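You operate a simulated robot arm through the tools that you are given. There is no shell and no other tool.

Carry out the task below with a simulated two-armed robot. There is one attempt and no reset: what you move stays moved.

JOB
Dip the pink praline in cocoa and show it in the brown pleated cup.
Fine: turn the plate's brown field to the pointer and stand the cup on it; leave the other pralines.

It is judged by the outcome, as a careful person would: the job done as asked, and still so three seconds after it is handed in. It fails if anything else is knocked over, pushed out of place, dropped, spilled or broken.

ROBOT AND FRAMES
Two 7-joint arms with fingered hands on one trunk that stands fixed in place. Base frame: the origin is at the foot of the trunk, x ahead of it, y to its left, z up; the work surface is at about z = 0.85. Units: m, degrees, N and s.
The left shoulder is at [0.042, 0.163, 1.061], the right one opposite. Each reaches about 1.215 m from its shoulder. Payload 4 kg a hand.
The tool frame of a hand sits at the grasp point between the pads (the TCP): z along the fingers, y along the line on which they close. The tips reach 0.036 m beyond it. The gripper opens to 0.124 m; its body begins 0.042 m behind the TCP. The gripper is a hand of 4 fingers: y runs from the thumb to the fingers, the wrist lies at [-0.015, -0.099, -0.189] in the tool frame, and closing takes about 1.5 s.
Orientation is that of the tool frame in the base frame, as [roll, pitch, yaw] about the fixed x, y, z axes, in that order (R = Rz(yaw) Ry(pitch) Rx(roll)). With the fingers straight down and the wrist toward the robot, the tool's x, y and z point along [0, 1, 0], [1, 0, 0] and [0, 0, -1] of the base frame.

CONTROLS
- The arms move only by the tool drive_tool. It takes "left_rows", "right_rows" or both (then of equal length, played together; a hand with none holds still); each is one flat list of numbers, 6 for each row, row after row: the shift along the base's x, y, z in m, then the turn, a rotation vector about the base's x, y, z in degrees. In form: [x, y, z, rx, ry, rz, x, y, z, rx, ry, rz, ...]. A call has 1 to 20 rows; each row shifts and turns the commanded pose from where the row before left it. "left_fingers" and "right_fingers" are, for a hand that has rows, the opening in per cent of the stroke, from 0 (shut) to 100 (fully open), set as the call begins (left out, the last holds). Each row takes 0.2 s and may step no farther than 0.05 m and 8.6 degrees from the row before; otherwise, or with a gripper value out of range, the whole call is refused. Where a pose cannot be reached the arm comes as near as it can. A force on the tool above 40 N (or 10 N above the force at the start of the call, whichever is more), or a blocked arm, ends the call early, and 0.2 s more pass. The fingers move at their own pace (about 0.045 m/s each) and stop on an object; they squeeze with about 23 N. The grip force told is the motor's: it shows also when the fingers shut on nothing. Time passes only in rows, and 0.2 s behind the last, so rows that do not move let the fingers close. The reply holds the time, the measured pose of the TCP, the force on the tool along the base axes, the opening and the grip force, in the units named above and with some noise, with the torque about the TCP (base axes, N m) and any sound that the robot's microphone picked up.
- Cameras (640 x 400 px; columns grow to the right, rows downward): "scene" is now at [0.1487, 0.034, 1.3049]; the picture's right is [0.36, -0.93, -0.06], its down [-0.39, -0.10, -0.92] and it looks along [0.85, 0.36, -0.40] (base axes); focal length 321 px, centre (320, 200). "left" rides on the left gripper at [-0.075, -0.086, -0.123] in its tool frame; the picture's right is [-0.70, -0.34, 0.63], its down [0.64, -0.68, 0.35] and it looks along [0.32, 0.65, 0.69] (tool axes); focal length 275 px, centre (320, 200). "right" rides on the right gripper at [0.075, -0.086, -0.123] in its tool frame; the picture's right is [-0.70, 0.34, -0.63], its down [-0.65, -0.68, 0.35] and it looks along [-0.32, 0.65, 0.69] (tool axes); focal length 275 px, centre (320, 200). There is no depth. A picture from a camera that has moved, and an enlarged one, comes with that camera's place and axes in the base frame and with its lens.
- camera(camera): a new picture of that camera. No time passes.
- slide_trunk(by): moves the trunk up (or, below 0, down) by that many m; the arms and the scene camera ride with it, the base frame stays. It gives what a move gives, with no picture.
- finger_targets(index, middle, ring, thumb_bend, thumb_turn, hand): sets how far each is bent, from 0 (flat) to 100 (curled in); at 30 the hand is open as for a grip, at 70 the pads meet at the TCP. One left out holds its place. A second passes; each finger stops where it meets its share of the squeeze, and holds until it gets a number again. A gripper value or a shape takes the hand back. It gives what a move gives, with no picture; readings hold the bend of each and the force on the fingers (four entries, about 0 where the hand has none), thumb and palm. thumb_turn goes from beside the hand (0) to across from the fingers (100), as for a grip.
- set_grasp(shape, hand): the hand has 4 fingers and takes this shape, open, in about a second: jaw (thumb against the fingers, like two jaws); tri (thumb and two fingers); tip (a fingertip pinch); poke (one finger out to press); point (the index stretched); flat (the hand flat); cup (the hand cupped); fist (a fist). The gripper value then closes the fingers along that shape, each until it touches; the sizes above hold for jaw. It gives what a move gives, with no picture.
- turn_head(pan, tilt): turns the head with the scene camera to pan (to the left, within 86 degrees either way) and tilt (down, from -29 to 69), counted from straight ahead of the robot (the tilt from the chest, where the trunk bows). It gives what a move gives.
- enlarge(camera, box): a new picture of the part [left, top, right, bottom] of that camera's present view, enlarged. No time passes.
- sign_off(): hands the job in; it is judged then, once.

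Nothing tells you positions but the pictures and the camera data. Unless the task says otherwise, let go and move clear before handing in.

The tools are called as name(argument=value, ...) on one line, values as JSON. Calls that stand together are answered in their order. drive_tool: Moves the arms, as the interface text tells. Its arguments: {"type":"object","properties":{"left_rows":{"type":"array","items":{"type":"number"}},"left_fingers":{"type":"number"},"right_rows":{"type":"array","items":{"type":"number"}},"right_fingers":{"type":"number"}},"required":[]} The other tools are called the same way: slide_trunk (by) moves the trunk up or down; set_grasp (shape, hand) gives the hand a shape; finger_targets (index, middle, ring, thumb_bend, thumb_turn, hand) moves the fingers one by one; turn_head (pan, tilt) turns the head that bears the scene camera; camera (camera) takes a picture; enlarge (camera, box) takes an enlarged picture of a part of a camera's view; sign_off () hands the job in.

At the start:

```text
time: 0.0
left_tcp_pos: [0.628, 0.5471, 1.2508]
left_tcp_rot: [180.0, 0.0, 90.0]
left_wrist_force: [-0.3, 0.5, 0.1]
left_ft_torque: [0.02, 0.0, -0.01]
left_gripper_width: 0.1239
left_grasp_force: 0.0
left_shape: jaw
left_bend: [30.0, 30.0, 30.0, 30.0, 98.0]
left_finger forces: [0.0, 0.0, 0.0, 0.0, 0.1, 0.0]
right_tcp_pos: [0.8638, -0.0434, 1.1918]
right_tcp_rot: [-179.9, 0.2, 90.0]
right_wrist_force: [0.6, 0.1, 0.2]
right_ft_torque: [-0.02, 0.01, -0.03]
right_gripper_width: 0.1238
right_grasp_force: 0.0
right_shape: jaw
right_bend: [30.0, 30.0, 30.0, 30.0, 98.0]
right_finger forces: [0.2, 0.1, 0.1, 0.0, 0.0, 0.0]
trunk travel left (down, up): [-0.225, 0.253]
head pan, tilt (commanded): [21.6, 15.1]
```

scene: 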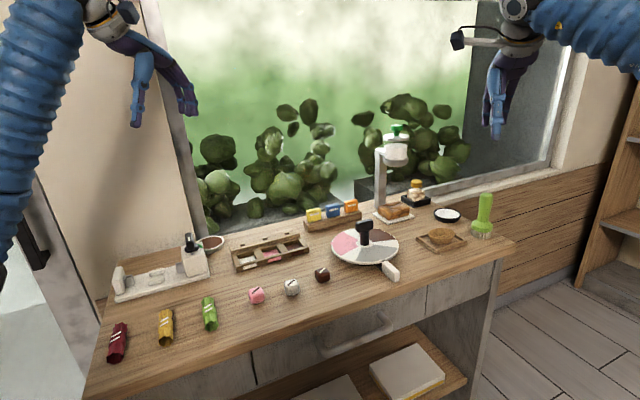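
right: 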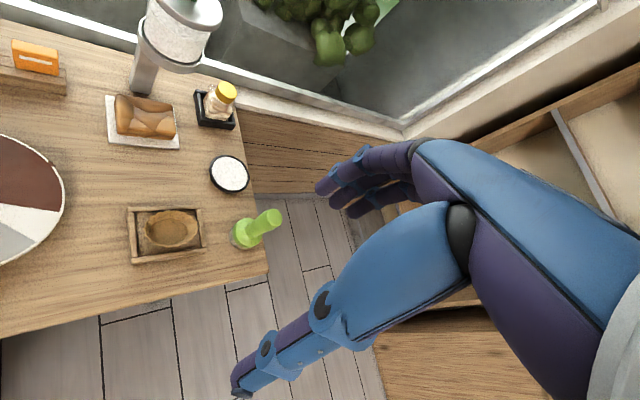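
left: 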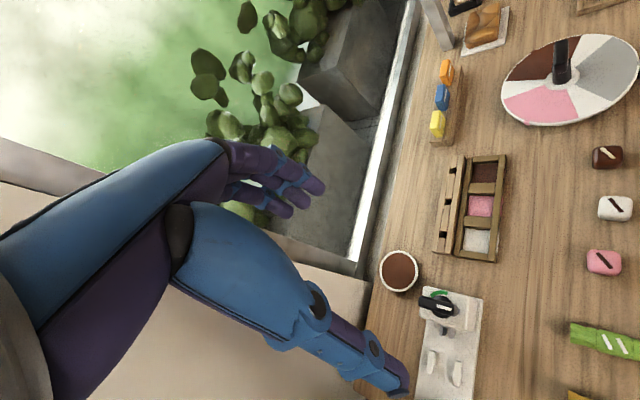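

I see a counter with a turntable plate (pink, brown, grey and white fields), three pralines, a tray of cups, a cocoa bowl and other items. First I'll look at everything in close-up.

enlarge(camera="scene", box=[200, 180, 360, 320])

enlarge(camera="scene", box=[300, 180, 500, 300])

enlarge(camera="scene", box=[90, 220, 250, 370])

enlarge(camera="left", box=[360, 140, 640, 315])

enlarge(camera="left", box=[420, 0, 640, 140])

```text
2.86 times, centred on (280, 250) of scene
camera zoom: at [0.1487, 0.034, 1.3049], right [0.36, -0.93, -0.06], down [-0.39, -0.1, -0.92], along [0.85, 0.36, -0.4], focal length 917 px, centre (434, 57)
```

zoom: 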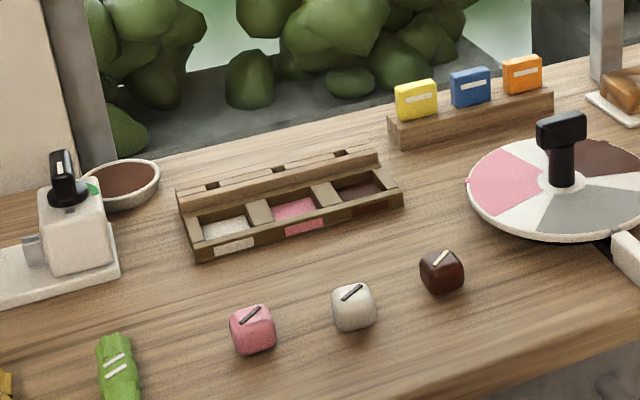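

```text
3.20 times, centred on (400, 240) of scene
camera zoom: at [0.1487, 0.034, 1.3049], right [0.36, -0.93, -0.06], down [-0.39, -0.1, -0.92], along [0.85, 0.36, -0.4], focal length 1027 px, centre (64, 72)
```

zoom: 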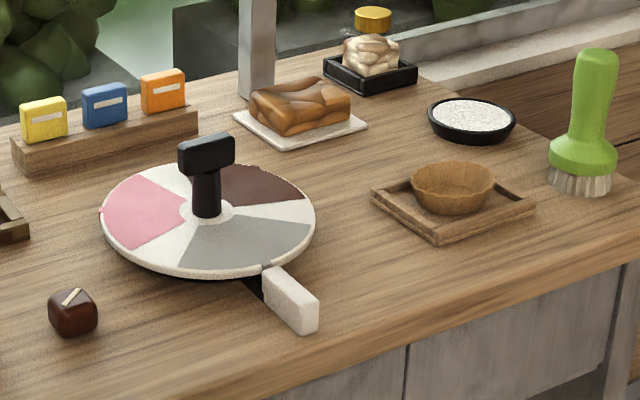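

```text
2.67 times, centred on (170, 295) of scene
camera zoom: at [0.1487, 0.034, 1.3049], right [0.36, -0.93, -0.06], down [-0.39, -0.1, -0.92], along [0.85, 0.36, -0.4], focal length 856 px, centre (720, -53)
```

zoom: 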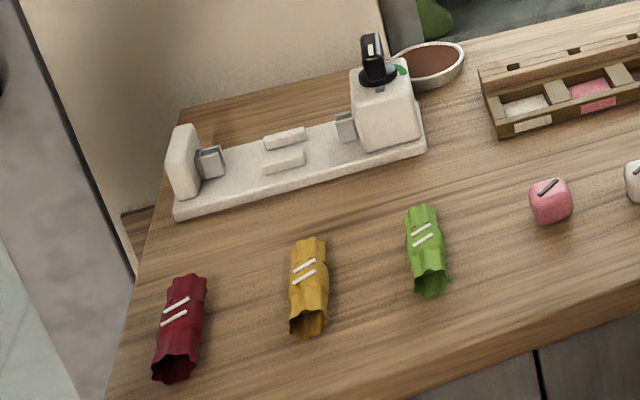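

```text
2.29 times, centred on (500, 228) of left
camera zoom: at [0.5409, 0.4724, 1.3746], right [-0.34, -0.7, -0.63], down [-0.68, 0.64, -0.35], along [0.65, 0.32, -0.69], focal length 629 px, centre (-91, 137)
```

zoom: 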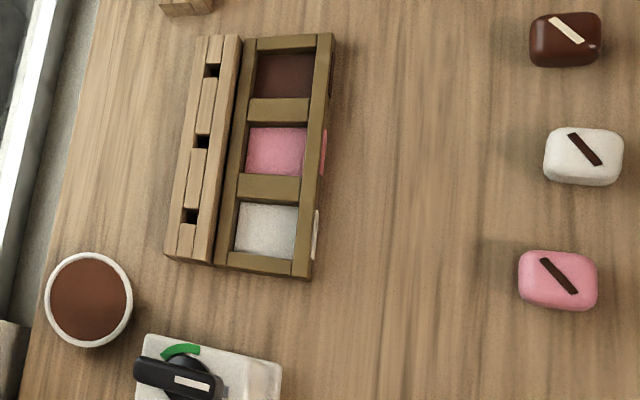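

```text
2.86 times, centred on (530, 70) of left
camera zoom: at [0.5409, 0.4724, 1.3746], right [-0.34, -0.7, -0.63], down [-0.68, 0.64, -0.35], along [0.65, 0.32, -0.69], focal length 786 px, centre (-280, 571)
```

zoom: 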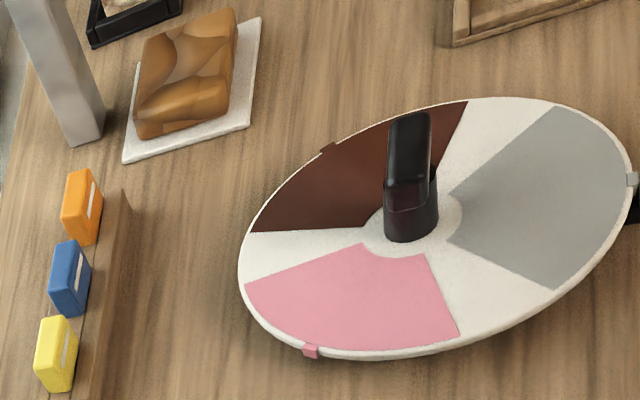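

I see the brown pleated cup in a wooden tray on the right (about [0.935, 0.03]), the cocoa bowl at about [0.743, 0.62], the pink praline at about [0.59, 0.377] and the plate centred near [0.84, 0.205]. Next I'll look more closely at the plate, pointer, cup and cocoa.

enlarge(camera="scene", box=[320, 205, 416, 290])

enlarge(camera="scene", box=[405, 215, 485, 265])

enlarge(camera="right", box=[0, 120, 300, 300])

enlarge(camera="left", box=[360, 230, 500, 400])

enlarge(camera="scene", box=[160, 220, 260, 290])

```text
4.71 times, centred on (368, 248) of scene
camera zoom: at [0.1487, 0.034, 1.3049], right [0.36, -0.93, -0.06], down [-0.39, -0.1, -0.92], along [0.85, 0.36, -0.4], focal length 1511 px, centre (94, -24)
```

zoom: 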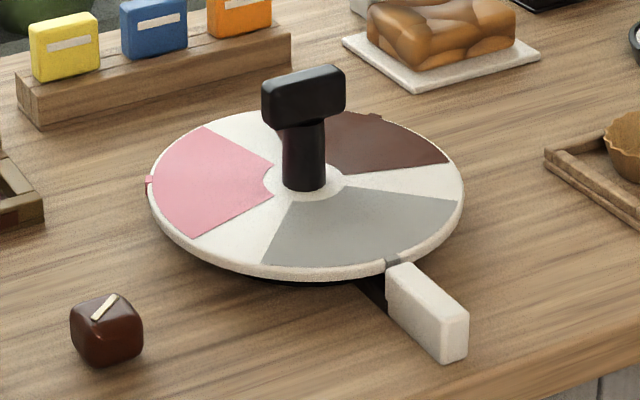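

```text
8.00 times, centred on (445, 240) of scene
camera zoom: at [0.1487, 0.034, 1.3049], right [0.36, -0.93, -0.06], down [-0.39, -0.1, -0.92], along [0.85, 0.36, -0.4], focal length 2568 px, centre (-680, -120)
```

zoom: 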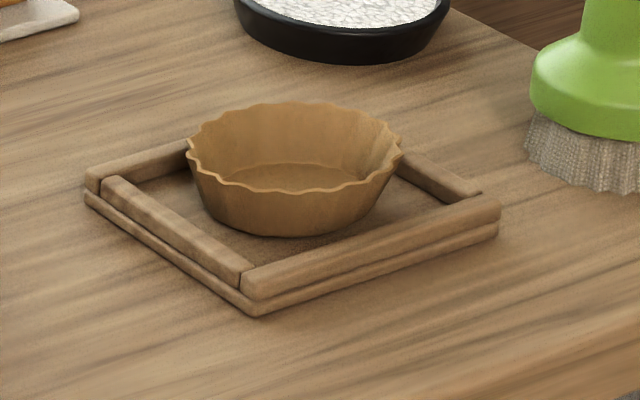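

```text
2.13 times, centred on (150, 210) of right
camera zoom: at [0.7774, 0.0313, 1.315], right [0.34, -0.7, 0.63], down [-0.68, -0.65, -0.35], along [0.65, -0.32, -0.69], focal length 587 px, centre (683, 179)
```

zoom: 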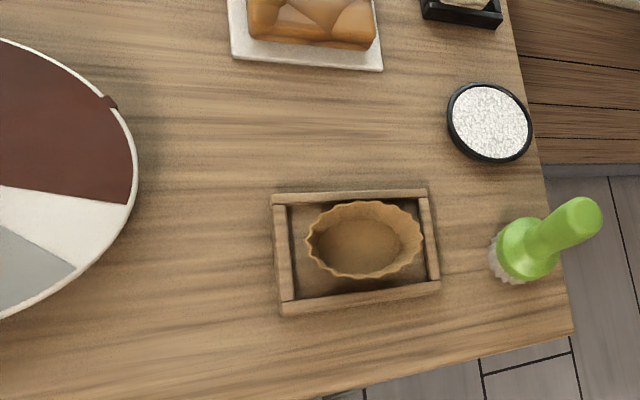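

```text
2.35 times, centred on (430, 315) of left
camera zoom: at [0.5409, 0.4724, 1.3746], right [-0.34, -0.7, -0.63], down [-0.68, 0.64, -0.35], along [0.65, 0.32, -0.69], focal length 648 px, centre (61, -71)
```

zoom: 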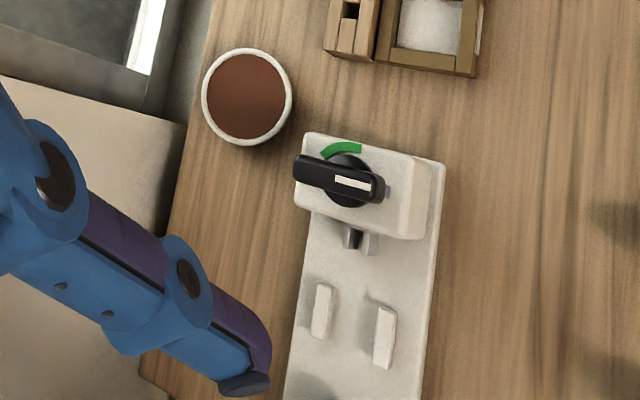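

```text
5.71 times, centred on (210, 255) of scene
camera zoom: at [0.1487, 0.034, 1.3049], right [0.36, -0.93, -0.06], down [-0.39, -0.1, -0.92], along [0.85, 0.36, -0.4], focal length 1834 px, centre (949, -114)
```

zoom: 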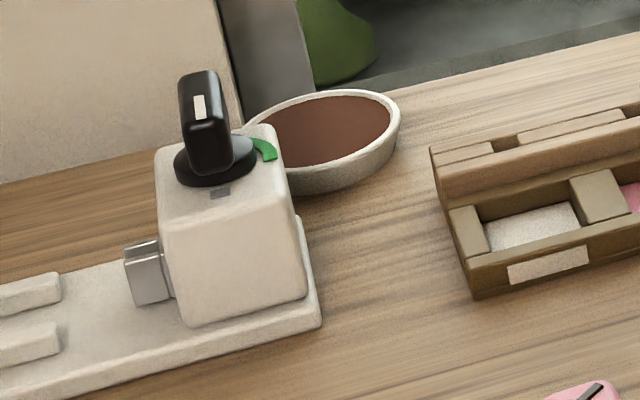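

I see the grey field's tab standing at the white pointer block, so the plate must turn about 120° clockwise, using its T-handle, to bring the brown tab there. I'll move the right hand so its camera looks onto the plate.

drive_tool(right_rows=[-0.03, 0.032, -0.006, 0, 0, 0, -0.03, 0.032, -0.006, 0, 0, 0, -0.03, 0.032, -0.006, 0, 0, 0, -0.03, 0.032, -0.006, 0, 0, 0, -0.03, 0.032, -0.006, 0, 0, 0, -0.03, 0.032, -0.006, 0, 0, 0, -0.03, 0.032, -0.006, 0, 0, 0, -0.03, 0.032, -0.006, 0, 0, 0])

camera(camera="right")

camera(camera="scene")

```text
time: 1.8
left_tcp_pos: [0.6259, 0.5485, 1.2505]
left_tcp_rot: [180.0, 0.1, 90.0]
left_wrist_force: [-0.8, -0.4, 0.3]
left_ft_torque: [-0.01, -0.01, 0.0]
left_gripper_width: 0.1238
left_grasp_force: 0.1
left_shape: jaw
left_bend: [30.0, 30.0, 30.0, 30.0, 98.0]
left_finger forces: [0.0, 0.0, 0.1, 0.1, 0.1, 0.0]
right_tcp_pos: [0.6243, 0.2142, 1.143]
right_tcp_rot: [-180.0, 0.0, 90.0]
right_wrist_force: [0.0, -0.7, -0.3]
right_ft_torque: [-0.02, -0.01, -0.03]
right_gripper_width: 0.1235
right_grasp_force: 0.1
right_shape: jaw
right_bend: [30.0, 30.0, 30.0, 30.0, 98.0]
right_finger forces: [0.1, 0.0, 0.0, 0.0, 0.0, 0.0]
trunk travel left (down, up): [-0.225, 0.253]
head pan, tilt (commanded): [21.6, 15.1]
```

```text
taken
camera right: at [0.5377, 0.2886, 1.2664], right [0.34, -0.7, 0.63], down [-0.68, -0.64, -0.35], along [0.65, -0.32, -0.69], focal length 275 px, centre (320, 200)
```

right: 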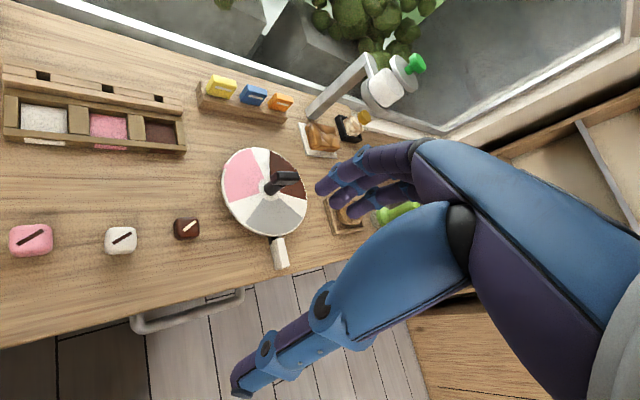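

```text
taken
camera scene: at [0.1482, 0.0352, 1.305], right [0.36, -0.93, -0.06], down [-0.39, -0.1, -0.92], along [0.85, 0.35, -0.4], focal length 321 px, centre (320, 200)
```

scene: 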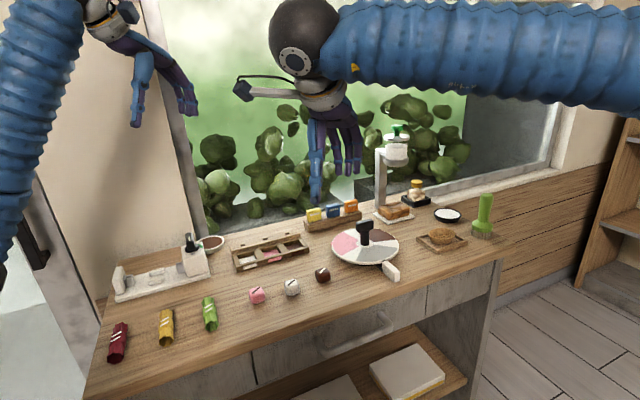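

enlarge(camera="right", box=[210, 135, 330, 275])

enlarge(camera="right", box=[0, 60, 220, 280])

```text
2.86 times, centred on (270, 205) of right
camera zoom: at [0.5377, 0.2886, 1.2664], right [0.34, -0.7, 0.63], down [-0.68, -0.64, -0.35], along [0.65, -0.32, -0.69], focal length 786 px, centre (463, 186)
```

zoom: 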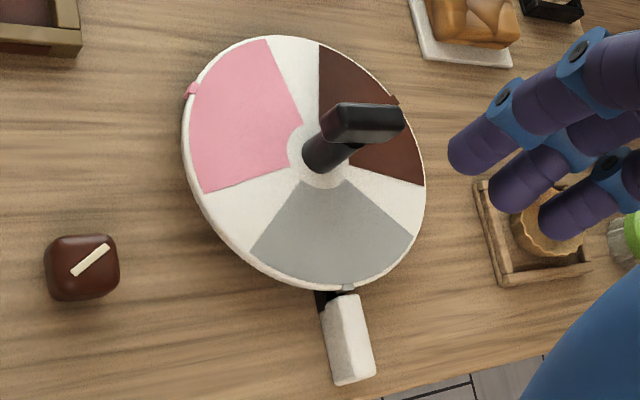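

```text
1.82 times, centred on (110, 170) of right
camera zoom: at [0.5377, 0.2886, 1.2664], right [0.34, -0.7, 0.63], down [-0.68, -0.64, -0.35], along [0.65, -0.32, -0.69], focal length 500 px, centre (702, 254)
```

zoom: 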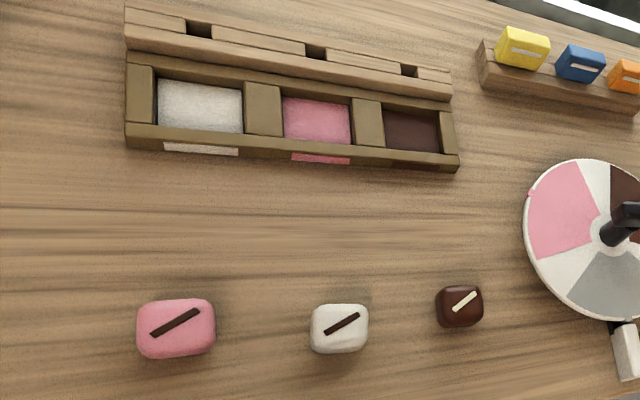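

I see the plate centred near [0.847, 0.208], with the brown tab at about -15° and the pointer at about -137°. Next I'll check the direction and height of the T-bar.

enlarge(camera="right", box=[250, 160, 310, 210])

enlarge(camera="scene", box=[345, 210, 395, 260])

```text
8.00 times, centred on (280, 185) of right
camera zoom: at [0.5377, 0.2886, 1.2664], right [0.34, -0.7, 0.63], down [-0.68, -0.64, -0.35], along [0.65, -0.32, -0.69], focal length 2202 px, centre (640, 320)
```

zoom: 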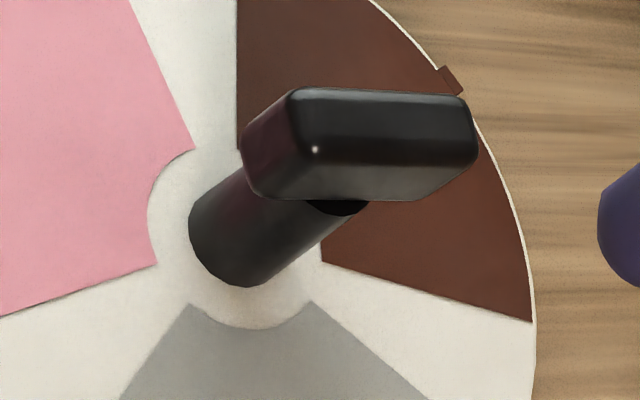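

```text
8.00 times, centred on (370, 235) of scene
camera zoom: at [0.1482, 0.0352, 1.305], right [0.36, -0.93, -0.06], down [-0.39, -0.1, -0.92], along [0.85, 0.35, -0.4], focal length 2568 px, centre (-80, -80)
```

zoom: 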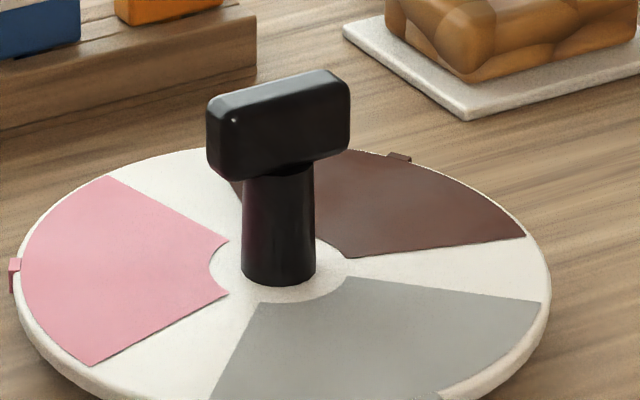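

I see the T-bar lying along about -45° at roughly z = 0.905–0.935, so the left hand can grip it across with its closing line at +45° and turn it to -75°. First I'll clear the right hand, then bring the left over the plate and test that wrist range in free air.

drive_tool(right_rows=[0.008, -0.045, 0, 0, 0, 0, 0.008, -0.045, 0, 0, 0, 0, 0.008, -0.045, 0, 0, 0, 0, 0.008, -0.045, 0, 0, 0, 0, 0.008, -0.045, 0, 0, 0, 0, 0.008, -0.045, 0, 0, 0, 0, 0.008, -0.045, 0, 0, 0, 0, 0.008, -0.045, 0, 0, 0, 0, 0.008, -0.045, 0, 0, 0, 0, 0.008, -0.045, 0, 0, 0, 0])

drive_tool(left_rows=[0.018, -0.03, -0.013, 0, 0, 0, 0.018, -0.03, -0.013, 0, 0, 0, 0.018, -0.03, -0.013, 0, 0, 0, 0.018, -0.03, -0.013, 0, 0, 0, 0.018, -0.03, -0.013, 0, 0, 0, 0.018, -0.03, -0.013, 0, 0, 7.5, 0.018, -0.03, -0.013, 0, 0, 7.5, 0.018, -0.03, -0.013, 0, 0, 7.5, 0.018, -0.03, -0.013, 0, 0, 7.5, 0.018, -0.03, -0.013, 0, 0, 7.5, 0.02, -0.02, 0, 0, 0, 7.5, 0.02, -0.02, 0, 0, 0, 0])

camera(camera="left")

camera(camera="scene")

```text
time: 4.0
left_tcp_pos: [0.6268, 0.5449, 1.2512]
left_tcp_rot: [-179.9, 0.0, 90.0]
left_wrist_force: [0.2, 0.2, 0.1]
left_ft_torque: [0.02, 0.0, -0.03]
left_gripper_width: 0.1236
left_grasp_force: 0.1
left_shape: jaw
left_bend: [30.0, 30.0, 30.0, 30.0, 98.0]
left_finger forces: [0.1, 0.0, 0.1, 0.0, 0.0, 0.1]
right_tcp_pos: [0.703, -0.2384, 1.1431]
right_tcp_rot: [-179.8, 0.0, 90.1]
right_wrist_force: [-0.3, 0.3, 0.4]
right_ft_torque: [0.01, 0.03, -0.01]
right_gripper_width: 0.1237
right_grasp_force: 0.1
right_shape: jaw
right_bend: [30.0, 30.0, 30.0, 30.0, 98.0]
right_finger forces: [0.0, 0.0, 0.0, 0.0, 0.0, 0.0]
trunk travel left (down, up): [-0.225, 0.253]
head pan, tilt (commanded): [21.6, 15.1]
```

```text
time: 6.6
left_tcp_pos: [0.8488, 0.206, 1.1211]
left_tcp_rot: [180.0, 0.0, 135.2]
left_wrist_force: [0.1, 0.6, -0.2]
left_ft_torque: [-0.01, -0.05, -0.03]
left_gripper_width: 0.1236
left_grasp_force: 0.0
left_shape: jaw
left_bend: [30.0, 30.0, 30.0, 30.0, 98.0]
left_finger forces: [0.0, 0.0, 0.1, 0.0, 0.0, 0.0]
right_tcp_pos: [0.7039, -0.2371, 1.142]
right_tcp_rot: [-179.9, 0.0, 90.1]
right_wrist_force: [0.0, -0.6, -0.2]
right_ft_torque: [-0.01, -0.01, -0.02]
right_gripper_width: 0.1238
right_grasp_force: 0.1
right_shape: jaw
right_bend: [30.0, 30.0, 30.0, 30.0, 98.0]
right_finger forces: [0.1, 0.0, 0.0, 0.2, 0.0, 0.0]
trunk travel left (down, up): [-0.225, 0.253]
head pan, tilt (commanded): [21.6, 15.1]
```

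```text
taken
camera left: at [0.8411, 0.0937, 1.2444], right [0.26, -0.73, -0.63], down [-0.94, -0.03, -0.35], along [0.23, 0.68, -0.69], focal length 275 px, centre (320, 200)
```

left: 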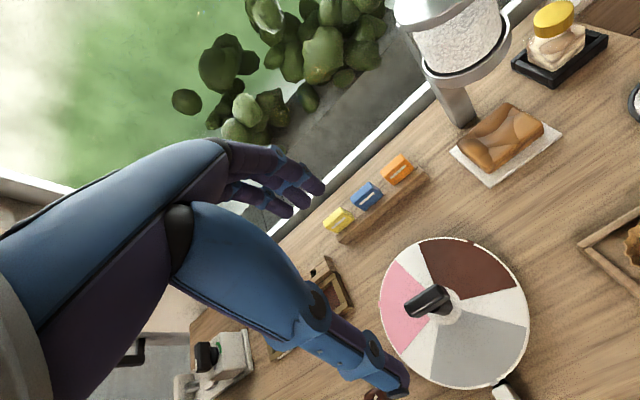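

```text
taken
camera scene: at [0.1499, 0.0334, 1.3046], right [0.36, -0.93, -0.06], down [-0.39, -0.1, -0.92], along [0.85, 0.36, -0.4], focal length 321 px, centre (320, 200)
```

scene: 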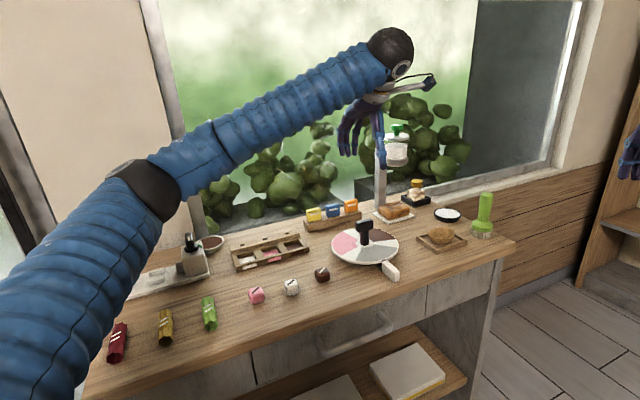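

I see the left TCP sitting almost exactly over the handle with its closing line at +45°. Now I'll test the 120° clockwise turn in free air.

drive_tool(left_rows=[0, 0, 0, 0, 0, -8, 0, 0, 0, 0, 0, -8, 0, 0, 0, 0, 0, -8, 0, 0, 0, 0, 0, -8, 0, 0, 0, 0, 0, -8, 0, 0, 0, 0, 0, -8, 0, 0, 0, 0, 0, -8, 0, 0, 0, 0, 0, -8, 0, 0, 0, 0, 0, -8, 0, 0, 0, 0, 0, -8, 0, 0, 0, 0, 0, -8, 0, 0, 0, 0, 0, -8, 0, 0, 0, 0, 0, -8, 0, 0, 0, 0, 0, -8, 0, 0, 0, 0, 0, -8])

camera(camera="scene")

camera(camera="left")

```text
time: 9.8
left_tcp_pos: [0.8475, 0.2067, 1.1214]
left_tcp_rot: [179.9, 0.0, 14.9]
left_wrist_force: [0.1, 0.5, 0.2]
left_ft_torque: [0.0, -0.01, 0.06]
left_gripper_width: 0.1235
left_grasp_force: 0.0
left_shape: jaw
left_bend: [30.0, 30.0, 30.0, 30.0, 98.0]
left_finger forces: [0.0, 0.0, 0.0, 0.0, 0.1, 0.0]
right_tcp_pos: [0.7037, -0.2377, 1.1437]
right_tcp_rot: [-179.8, 0.0, 90.0]
right_wrist_force: [0.4, -0.2, -0.5]
right_ft_torque: [0.01, -0.02, 0.01]
right_gripper_width: 0.1239
right_grasp_force: 0.0
right_shape: jaw
right_bend: [30.0, 30.0, 30.0, 30.0, 98.0]
right_finger forces: [0.0, 0.1, 0.0, 0.1, 0.0, 0.1]
trunk travel left (down, up): [-0.225, 0.253]
head pan, tilt (commanded): [21.6, 15.1]
```

```text
taken
camera scene: at [0.149, 0.0335, 1.3049], right [0.36, -0.93, -0.06], down [-0.39, -0.1, -0.92], along [0.85, 0.36, -0.4], focal length 321 px, centre (320, 200)
```

scene: 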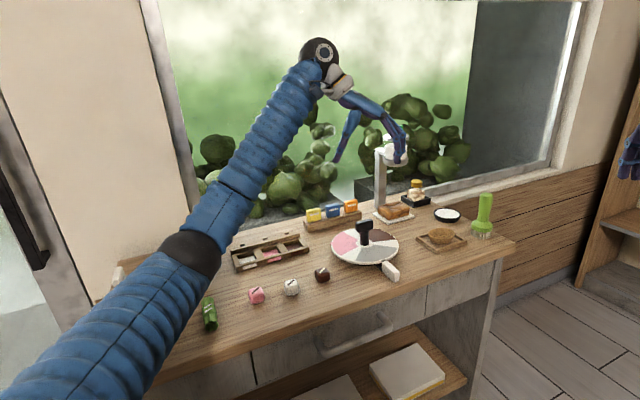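

```text
taken
camera left: at [0.7522, 0.2707, 1.2444], right [-0.76, 0.15, -0.63], down [0.45, 0.82, -0.35], along [0.47, -0.55, -0.69], focal length 275 px, centre (320, 200)
```

left: 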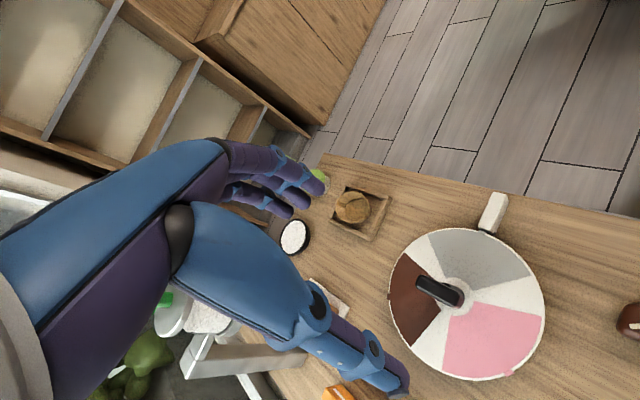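

The full 120° turn is reachable. To keep the elbow clear of the table I'll raise the trunk, turn the hand back and take a fresh look.

slide_trunk(by=0.2)

turn_head(pan=20, tilt=30)

drive_tool(left_rows=[0, 0, -0.013, 0, 0, 8, 0, 0, -0.013, 0, 0, 8, 0, 0, -0.013, 0, 0, 8, 0, 0, -0.013, 0, 0, 8, 0, 0, -0.013, 0, 0, 8, 0, 0, -0.013, 0, 0, 8, 0, 0, -0.013, 0, 0, 8, 0, 0, -0.013, 0, 0, 8, 0, 0, -0.013, 0, 0, 8, 0, 0, -0.013, 0, 0, 8, 0, 0, -0.013, 0, 0, 8, 0, 0, -0.013, 0, 0, 8, 0, 0, -0.013, 0, 0, 8, 0, 0, -0.013, 0, 0, 8, 0, 0, -0.013, 0, 0, 8])

camera(camera="scene")

camera(camera="left")

```text
time: 12.0
left_tcp_pos: [0.8463, 0.207, 1.3205]
left_tcp_rot: [-180.0, 0.1, 15.0]
left_wrist_force: [0.0, -0.1, 0.5]
left_ft_torque: [0.0, 0.01, -0.01]
left_gripper_width: 0.1236
left_grasp_force: 0.0
left_shape: jaw
left_bend: [30.0, 30.0, 30.0, 30.0, 98.0]
left_finger forces: [0.0, 0.1, 0.0, 0.0, 0.0, 0.0]
right_tcp_pos: [0.7044, -0.2375, 1.3436]
right_tcp_rot: [180.0, 0.0, 89.9]
right_wrist_force: [-0.4, -0.6, -0.4]
right_ft_torque: [-0.01, -0.01, 0.02]
right_gripper_width: 0.1235
right_grasp_force: 0.0
right_shape: jaw
right_bend: [30.0, 30.0, 30.0, 30.0, 98.0]
right_finger forces: [0.1, 0.0, 0.1, 0.0, 0.0, 0.0]
trunk travel left (down, up): [-0.425, 0.053]
head pan, tilt (commanded): [21.6, 15.1]
```

```text
time: 12.7
left_tcp_pos: [0.847, 0.2062, 1.3223]
left_tcp_rot: [180.0, -0.1, 14.9]
left_wrist_force: [-0.7, 0.5, -0.8]
left_ft_torque: [0.03, -0.02, 0.02]
left_gripper_width: 0.1238
left_grasp_force: 0.0
left_shape: jaw
left_bend: [30.0, 30.0, 30.0, 30.0, 98.0]
left_finger forces: [0.0, 0.0, 0.1, 0.0, 0.1, 0.0]
right_tcp_pos: [0.7043, -0.2378, 1.3439]
right_tcp_rot: [-180.0, -0.1, 90.1]
right_wrist_force: [-0.1, 0.2, 0.5]
right_ft_torque: [-0.04, -0.02, 0.02]
right_gripper_width: 0.1236
right_grasp_force: 0.0
right_shape: jaw
right_bend: [30.0, 30.0, 30.0, 30.0, 98.0]
right_finger forces: [0.0, 0.0, 0.1, 0.1, 0.0, 0.0]
trunk travel left (down, up): [-0.425, 0.053]
head pan, tilt (commanded): [20.0, 30.0]
```

```text
time: 15.9
left_tcp_pos: [0.847, 0.2075, 1.1268]
left_tcp_rot: [180.0, 0.0, 135.1]
left_wrist_force: [0.0, -0.4, 0.7]
left_ft_torque: [-0.01, 0.03, 0.04]
left_gripper_width: 0.1238
left_grasp_force: 0.0
left_shape: jaw
left_bend: [30.0, 30.0, 30.0, 30.0, 98.0]
left_finger forces: [0.0, 0.0, 0.0, 0.0, 0.0, 0.0]
right_tcp_pos: [0.7041, -0.2365, 1.3446]
right_tcp_rot: [180.0, 0.1, 90.1]
right_wrist_force: [0.1, -0.5, 0.4]
right_ft_torque: [-0.01, -0.03, -0.01]
right_gripper_width: 0.1236
right_grasp_force: 0.0
right_shape: jaw
right_bend: [30.0, 30.0, 30.0, 30.0, 98.0]
right_finger forces: [0.1, 0.0, 0.0, 0.1, 0.0, 0.0]
trunk travel left (down, up): [-0.425, 0.053]
head pan, tilt (commanded): [20.0, 30.0]
```

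```text
taken
camera scene: at [0.0791, 0.0314, 1.5021], right [0.34, -0.94, 0.0], down [-0.48, -0.17, -0.86], along [0.81, 0.3, -0.51], focal length 321 px, centre (320, 200)
```

scene: 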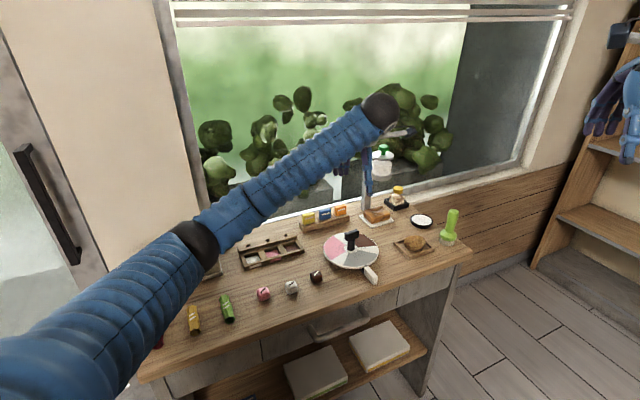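

```text
taken
camera left: at [0.8384, 0.0948, 1.2499], right [0.26, -0.73, -0.63], down [-0.94, -0.03, -0.35], along [0.23, 0.68, -0.69], focal length 275 px, centre (320, 200)
```

left: 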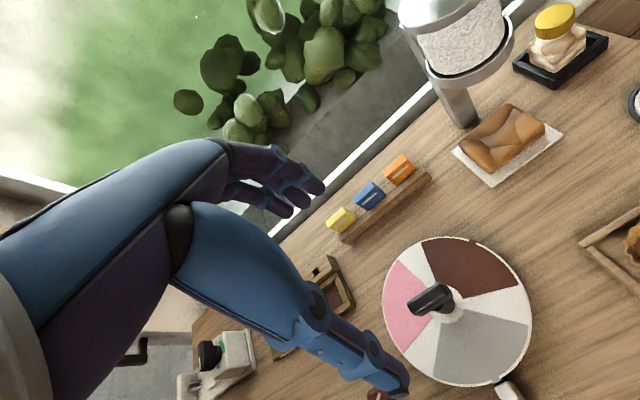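

enlarge(camera="left", box=[380, 255, 500, 340])

enlarge(camera="scene", box=[315, 215, 395, 290])

```text
4.71 times, centred on (440, 298) of left
camera zoom: at [0.8384, 0.0948, 1.2499], right [0.26, -0.73, -0.63], down [-0.94, -0.03, -0.35], along [0.23, 0.68, -0.69], focal length 1295 px, centre (-245, -259)
```

zoom: 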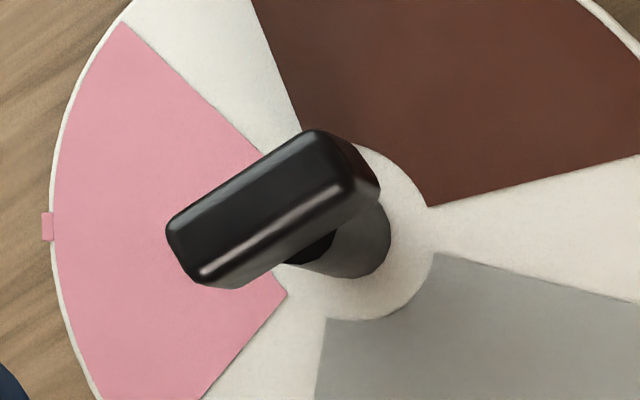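

```text
5.33 times, centred on (355, 252) of scene
camera zoom: at [0.0791, 0.0314, 1.5021], right [0.34, -0.94, 0.0], down [-0.48, -0.17, -0.86], along [0.81, 0.3, -0.51], focal length 1712 px, centre (133, -80)
```

zoom: 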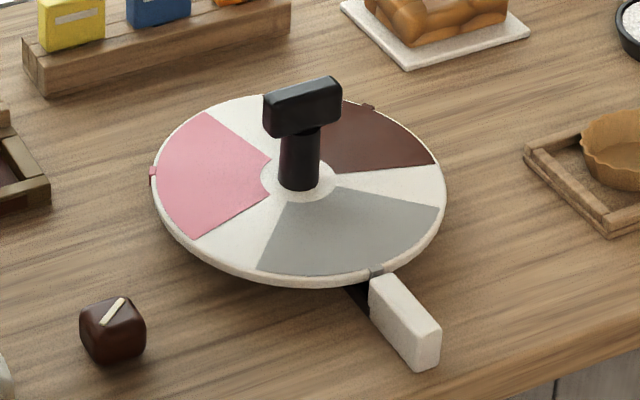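

I see the bar axis at about [0.843, 0.209]. I'll come down just above the bar and check alignment before straddling it.

drive_tool(left_rows=[-0.001, 0.0005, -0.034, 0, 0, 0, -0.001, 0.0005, -0.034, 0, 0, 0, -0.001, 0.0005, -0.034, 0, 0, 0, -0.001, 0, -0.033, 0, 0, 0])

camera(camera="left")

enlarge(camera="scene", box=[300, 150, 420, 290])

```text
time: 16.9
left_tcp_pos: [0.8433, 0.2085, 0.9919]
left_tcp_rot: [179.9, -0.1, 135.0]
left_wrist_force: [0.5, 0.0, -0.2]
left_ft_torque: [-0.01, 0.0, -0.03]
left_gripper_width: 0.1238
left_grasp_force: 0.0
left_shape: jaw
left_bend: [30.0, 30.0, 30.0, 30.0, 98.0]
left_finger forces: [0.0, 0.0, 0.1, 0.0, 0.0, 0.1]
right_tcp_pos: [0.7045, -0.2385, 1.3437]
right_tcp_rot: [-179.9, 0.0, 90.0]
right_wrist_force: [-0.2, 0.4, -0.1]
right_ft_torque: [0.0, 0.0, -0.01]
right_gripper_width: 0.1239
right_grasp_force: 0.1
right_shape: jaw
right_bend: [30.0, 30.0, 30.0, 30.0, 98.0]
right_finger forces: [0.0, 0.1, 0.0, 0.1, 0.1, 0.0]
trunk travel left (down, up): [-0.425, 0.053]
head pan, tilt (commanded): [20.0, 30.0]
```

```text
taken
camera left: at [0.8352, 0.0946, 1.1144], right [0.25, -0.73, -0.63], down [-0.94, -0.03, -0.35], along [0.24, 0.68, -0.69], focal length 275 px, centre (320, 200)
```

left: 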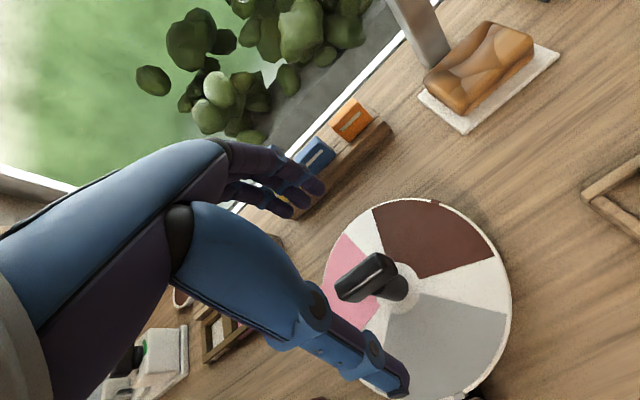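

```text
2.86 times, centred on (360, 220) of scene
camera zoom: at [0.0801, 0.0304, 1.5019], right [0.34, -0.94, 0.0], down [-0.48, -0.17, -0.86], along [0.81, 0.3, -0.51], focal length 917 px, centre (206, 143)
```

zoom: 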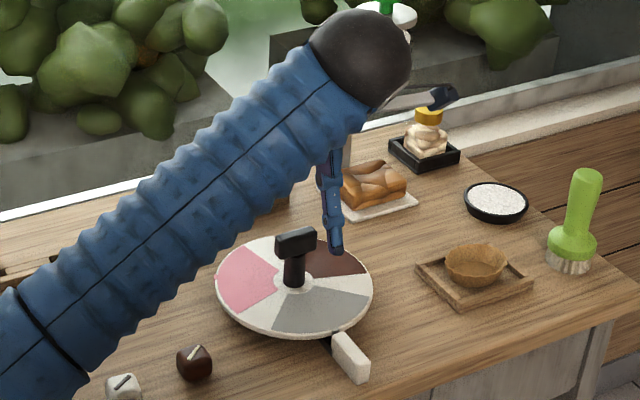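

enlarge(camera="left", box=[270, 220, 430, 400])

```text
2.22 times, centred on (350, 310) of left
camera zoom: at [0.8352, 0.0946, 1.1144], right [0.25, -0.73, -0.63], down [-0.94, -0.03, -0.35], along [0.24, 0.68, -0.69], focal length 612 px, centre (253, -44)
```

zoom: 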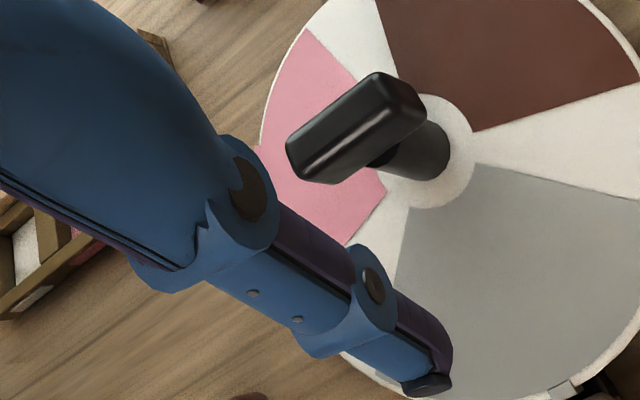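

I see the bar lies about 3–4 mm nearer than the TCP. I'll correct for that and go down around the bar.

drive_tool(left_rows=[-0.003, 0.001, -0.016, 0, 0, 0, 0, 0, -0.016, 0, 0, 0, 0, 0, -0.016, 0, 0, 0, 0, 0, -0.016, 0, 0, 0])

camera(camera="left")

enlarge(camera="scene", box=[300, 190, 420, 290])

```text
time: 17.9
left_tcp_pos: [0.8395, 0.2101, 0.9267]
left_tcp_rot: [180.0, 0.0, 135.0]
left_wrist_force: [-0.5, 0.6, 0.3]
left_ft_torque: [-0.02, 0.01, -0.01]
left_gripper_width: 0.1238
left_grasp_force: 0.2
left_shape: jaw
left_bend: [30.0, 30.0, 30.0, 30.0, 98.0]
left_finger forces: [0.1, 0.1, 0.0, 0.0, 0.0, 0.0]
right_tcp_pos: [0.7033, -0.237, 1.3446]
right_tcp_rot: [-179.9, 0.1, 90.0]
right_wrist_force: [0.2, -1.1, 0.4]
right_ft_torque: [-0.01, -0.03, -0.03]
right_gripper_width: 0.1238
right_grasp_force: 0.0
right_shape: jaw
right_bend: [30.0, 30.0, 30.0, 30.0, 98.0]
right_finger forces: [0.0, 0.0, 0.1, 0.0, 0.0, 0.0]
trunk travel left (down, up): [-0.425, 0.053]
head pan, tilt (commanded): [20.0, 30.0]
```

```text
taken
camera left: at [0.8318, 0.0961, 1.0505], right [0.25, -0.73, -0.63], down [-0.94, -0.03, -0.35], along [0.24, 0.68, -0.69], focal length 275 px, centre (320, 200)
```

left: 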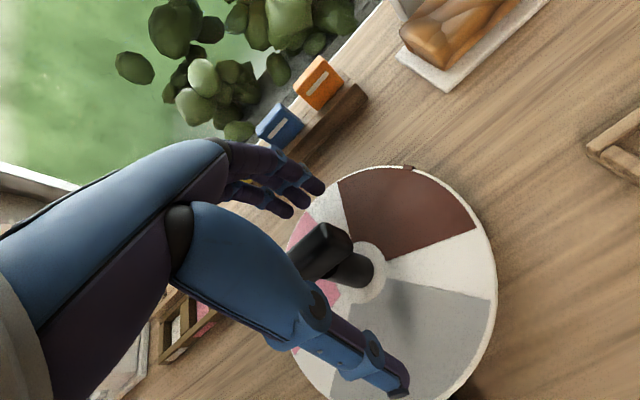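

```text
4.00 times, centred on (360, 240) of scene
camera zoom: at [0.08, 0.0301, 1.502], right [0.34, -0.94, 0.0], down [-0.48, -0.17, -0.86], along [0.81, 0.3, -0.51], focal length 1284 px, centre (160, 40)
```

zoom: 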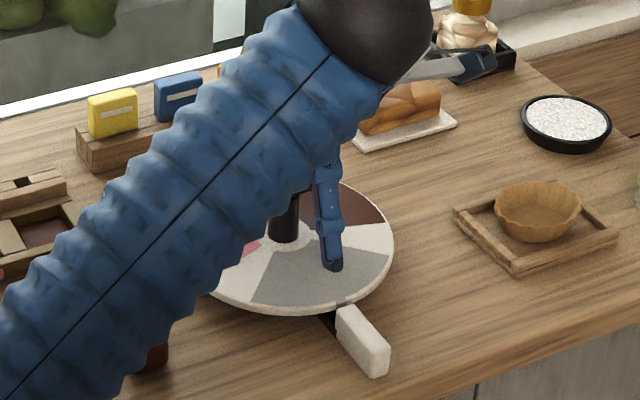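

I see the bar between the thumb and fingers. Now I'll close on it gently and watch the forces.

drive_tool(left_rows=[0, 0, 0, 0, 0, 0, 0, 0, 0, 0, 0, 0, 0, 0, 0, 0, 0, 0, 0, 0, 0, 0, 0, 0, 0, 0, 0, 0, 0, 0, 0, 0, 0, 0, 0, 0, 0, 0, 0, 0, 0, 0, 0, 0, 0, 0, 0, 0], left_fingers=0)

camera(camera="left")

camera(camera="scene")

```text
time: 19.7
left_tcp_pos: [0.8394, 0.2097, 0.9277]
left_tcp_rot: [-180.0, 0.0, 135.0]
left_wrist_force: [-6.9, -4.9, 0.8]
left_ft_torque: [0.56, -0.42, -0.04]
left_gripper_width: 0.0276
left_grasp_force: 22.9
left_shape: jaw
left_bend: [66.0, 65.0, 70.0, 59.0, 100.0]
left_finger forces: [11.0, 9.6, 0.0, 0.0, 27.8, 0.0]
right_tcp_pos: [0.7028, -0.2389, 1.3443]
right_tcp_rot: [-180.0, 0.1, 89.9]
right_wrist_force: [-0.2, 0.4, -0.6]
right_ft_torque: [-0.04, 0.03, 0.01]
right_gripper_width: 0.124
right_grasp_force: 0.0
right_shape: jaw
right_bend: [30.0, 30.0, 30.0, 30.0, 98.0]
right_finger forces: [0.0, 0.1, 0.0, 0.0, 0.0, 0.1]
trunk travel left (down, up): [-0.425, 0.053]
head pan, tilt (commanded): [20.0, 30.0]
```

```text
taken
camera left: at [0.8311, 0.0952, 1.0509], right [0.25, -0.73, -0.63], down [-0.94, -0.03, -0.35], along [0.24, 0.68, -0.69], focal length 275 px, centre (320, 200)
```

left: 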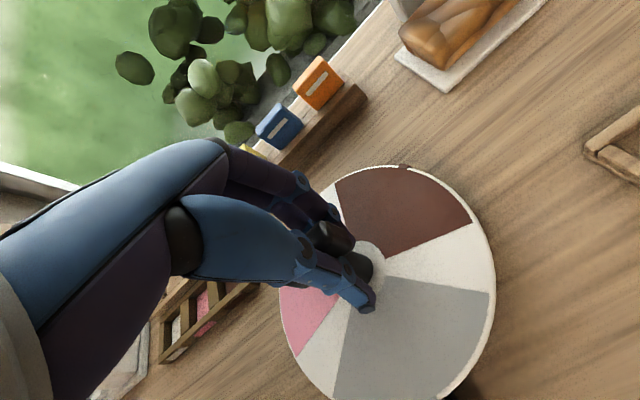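

```text
taken
camera scene: at [0.0793, 0.0298, 1.502], right [0.34, -0.94, 0.0], down [-0.48, -0.17, -0.86], along [0.81, 0.3, -0.51], focal length 321 px, centre (320, 200)
```

scene: 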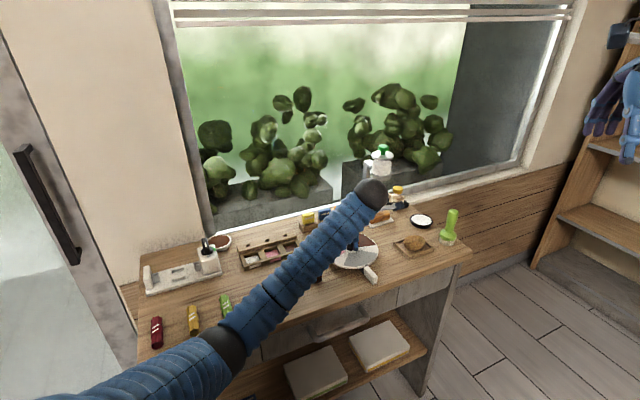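

The bar is held by index and middle against the thumb, with only a small side force. I'll ease the TCP 1.5 mm toward the bar and turn the first half, about 60° clockwise.

drive_tool(left_rows=[-0.0015, -0.0015, 0, 0, 0, 0, 0, 0, 0, 0, 0, -5, 0, 0, 0, 0, 0, -5, 0, 0, 0, 0, 0, -5, 0, 0, 0, 0, 0, -5])

camera(camera="left")

camera(camera="scene")

```text
time: 20.9
left_tcp_pos: [0.8385, 0.2078, 0.9274]
left_tcp_rot: [-180.0, 0.0, 114.9]
left_wrist_force: [-2.7, 1.6, 0.2]
left_ft_torque: [0.51, -0.63, 0.04]
left_gripper_width: 0.0261
left_grasp_force: 23.2
left_shape: jaw
left_bend: [65.0, 65.0, 70.0, 59.0, 100.0]
left_finger forces: [13.1, 10.9, 0.0, 0.1, 24.9, 0.1]
right_tcp_pos: [0.7034, -0.2373, 1.3448]
right_tcp_rot: [-180.0, 0.0, 89.9]
right_wrist_force: [-0.9, -0.4, 0.4]
right_ft_torque: [-0.01, -0.01, -0.04]
right_gripper_width: 0.1237
right_grasp_force: 0.1
right_shape: jaw
right_bend: [30.0, 30.0, 30.0, 30.0, 98.0]
right_finger forces: [0.0, 0.1, 0.1, 0.0, 0.0, 0.0]
trunk travel left (down, up): [-0.425, 0.053]
head pan, tilt (commanded): [20.0, 30.0]
```

```text
taken
camera left: at [0.7914, 0.1042, 1.0511], right [-0.01, -0.77, -0.63], down [-0.89, 0.3, -0.35], along [0.46, 0.56, -0.69], focal length 275 px, centre (320, 200)
```

left: 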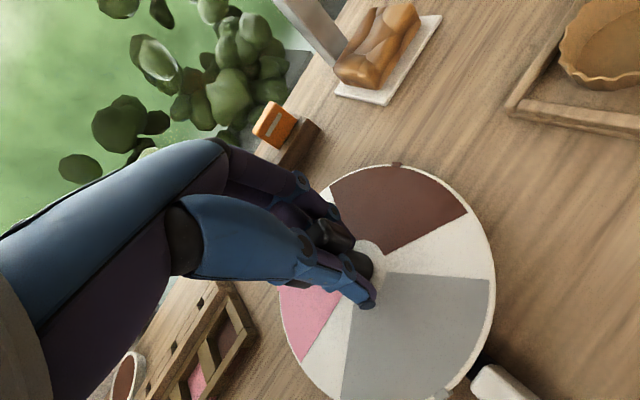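

```text
taken
camera scene: at [0.0794, 0.0303, 1.502], right [0.34, -0.94, 0.0], down [-0.48, -0.17, -0.86], along [0.81, 0.3, -0.51], focal length 321 px, centre (320, 200)
```

scene: 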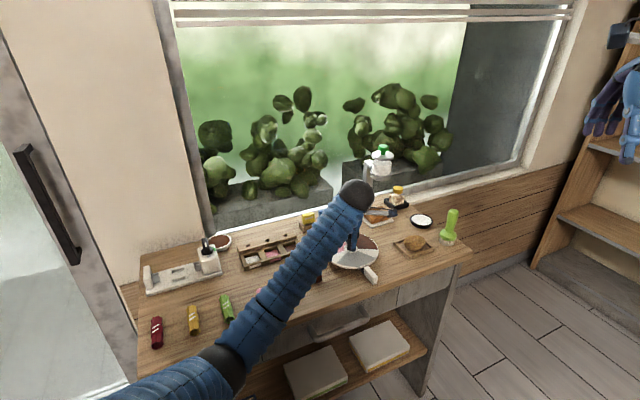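

The plate turns with the hand. I'll continue in moderate steps, checking the elbow against the table each time.

drive_tool(left_rows=[0, 0, 0, 0, 0, -5, 0, 0, 0, 0, 0, -5, 0, 0, 0, 0, 0, -5, 0, 0, 0, 0, 0, -5, 0, 0, 0, 0, 0, -5, 0, 0, 0, 0, 0, -5])

camera(camera="scene")

camera(camera="right")

```text
time: 22.3
left_tcp_pos: [0.8377, 0.2071, 0.9272]
left_tcp_rot: [-180.0, 0.0, 85.0]
left_wrist_force: [-8.7, 2.4, 0.4]
left_ft_torque: [0.13, -0.61, 0.06]
left_gripper_width: 0.0265
left_grasp_force: 22.9
left_shape: jaw
left_bend: [66.0, 65.0, 70.0, 59.0, 99.0]
left_finger forces: [11.5, 10.2, 0.0, 0.0, 29.5, 0.0]
right_tcp_pos: [0.7018, -0.237, 1.3451]
right_tcp_rot: [180.0, 0.0, 90.0]
right_wrist_force: [-0.1, 0.2, -0.7]
right_ft_torque: [-0.02, 0.02, -0.01]
right_gripper_width: 0.1236
right_grasp_force: 0.1
right_shape: jaw
right_bend: [30.0, 30.0, 30.0, 30.0, 98.0]
right_finger forces: [0.1, 0.0, 0.1, 0.1, 0.1, 0.0]
trunk travel left (down, up): [-0.425, 0.053]
head pan, tilt (commanded): [20.0, 30.0]
```

```text
taken
camera scene: at [0.0789, 0.0303, 1.502], right [0.34, -0.94, 0.0], down [-0.48, -0.17, -0.86], along [0.81, 0.3, -0.51], focal length 321 px, centre (320, 200)
```

scene: 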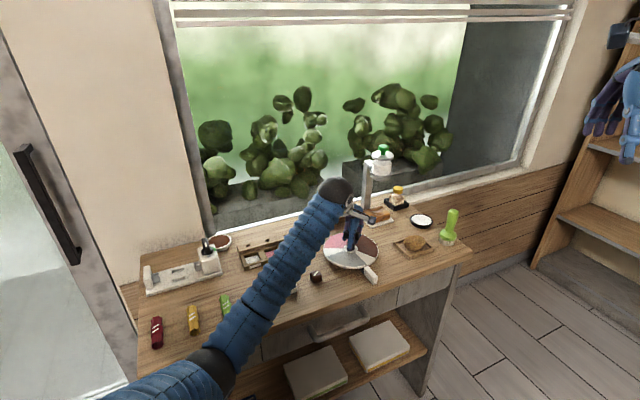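

```text
taken
camera right: at [0.6166, -0.163, 1.4674], right [0.34, -0.7, 0.63], down [-0.68, -0.65, -0.35], along [0.65, -0.32, -0.69], focal length 275 px, centre (320, 200)
```

right: 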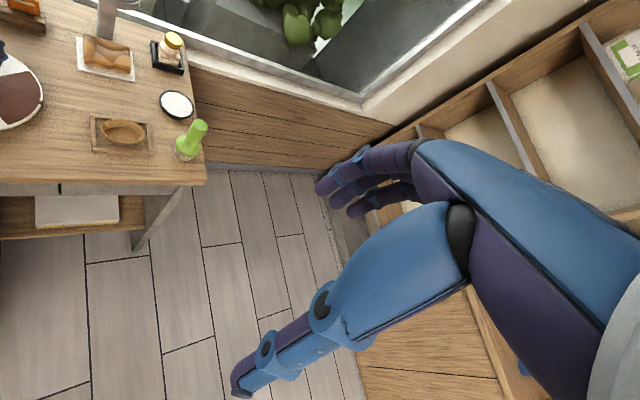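

drive_tool(left_rows=[0, 0, 0, 0, 0, -5, 0, 0, 0, 0, 0, -5, 0, 0, 0, 0, 0, -5, 0, 0, 0, 0, 0, -5, 0, 0, 0, 0, 0, -5, 0, 0, 0, 0, 0, -5])

camera(camera="scene")

```text
time: 23.7
left_tcp_pos: [0.8394, 0.2075, 0.9277]
left_tcp_rot: [-180.0, 0.0, 54.9]
left_wrist_force: [-9.9, 2.3, 0.4]
left_ft_torque: [-0.19, -0.57, 0.04]
left_gripper_width: 0.0265
left_grasp_force: 23.2
left_shape: jaw
left_bend: [66.0, 65.0, 70.0, 59.0, 98.0]
left_finger forces: [12.1, 9.5, 0.0, 0.0, 30.8, 0.0]
right_tcp_pos: [0.7032, -0.2368, 1.3446]
right_tcp_rot: [180.0, 0.1, 90.0]
right_wrist_force: [-0.7, -0.3, -0.3]
right_ft_torque: [-0.01, -0.02, 0.0]
right_gripper_width: 0.1235
right_grasp_force: 0.0
right_shape: jaw
right_bend: [30.0, 30.0, 30.0, 30.0, 98.0]
right_finger forces: [0.1, 0.0, 0.0, 0.0, 0.1, 0.0]
trunk travel left (down, up): [-0.425, 0.053]
head pan, tilt (commanded): [20.0, 30.0]
```

```text
taken
camera scene: at [0.079, 0.0304, 1.502], right [0.34, -0.94, 0.0], down [-0.48, -0.17, -0.86], along [0.81, 0.3, -0.51], focal length 321 px, centre (320, 200)
```

scene: 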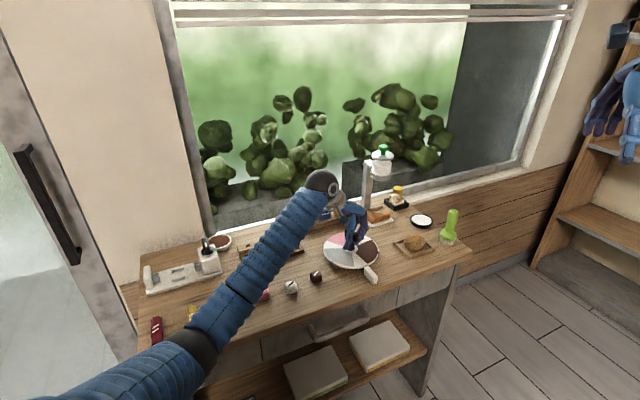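

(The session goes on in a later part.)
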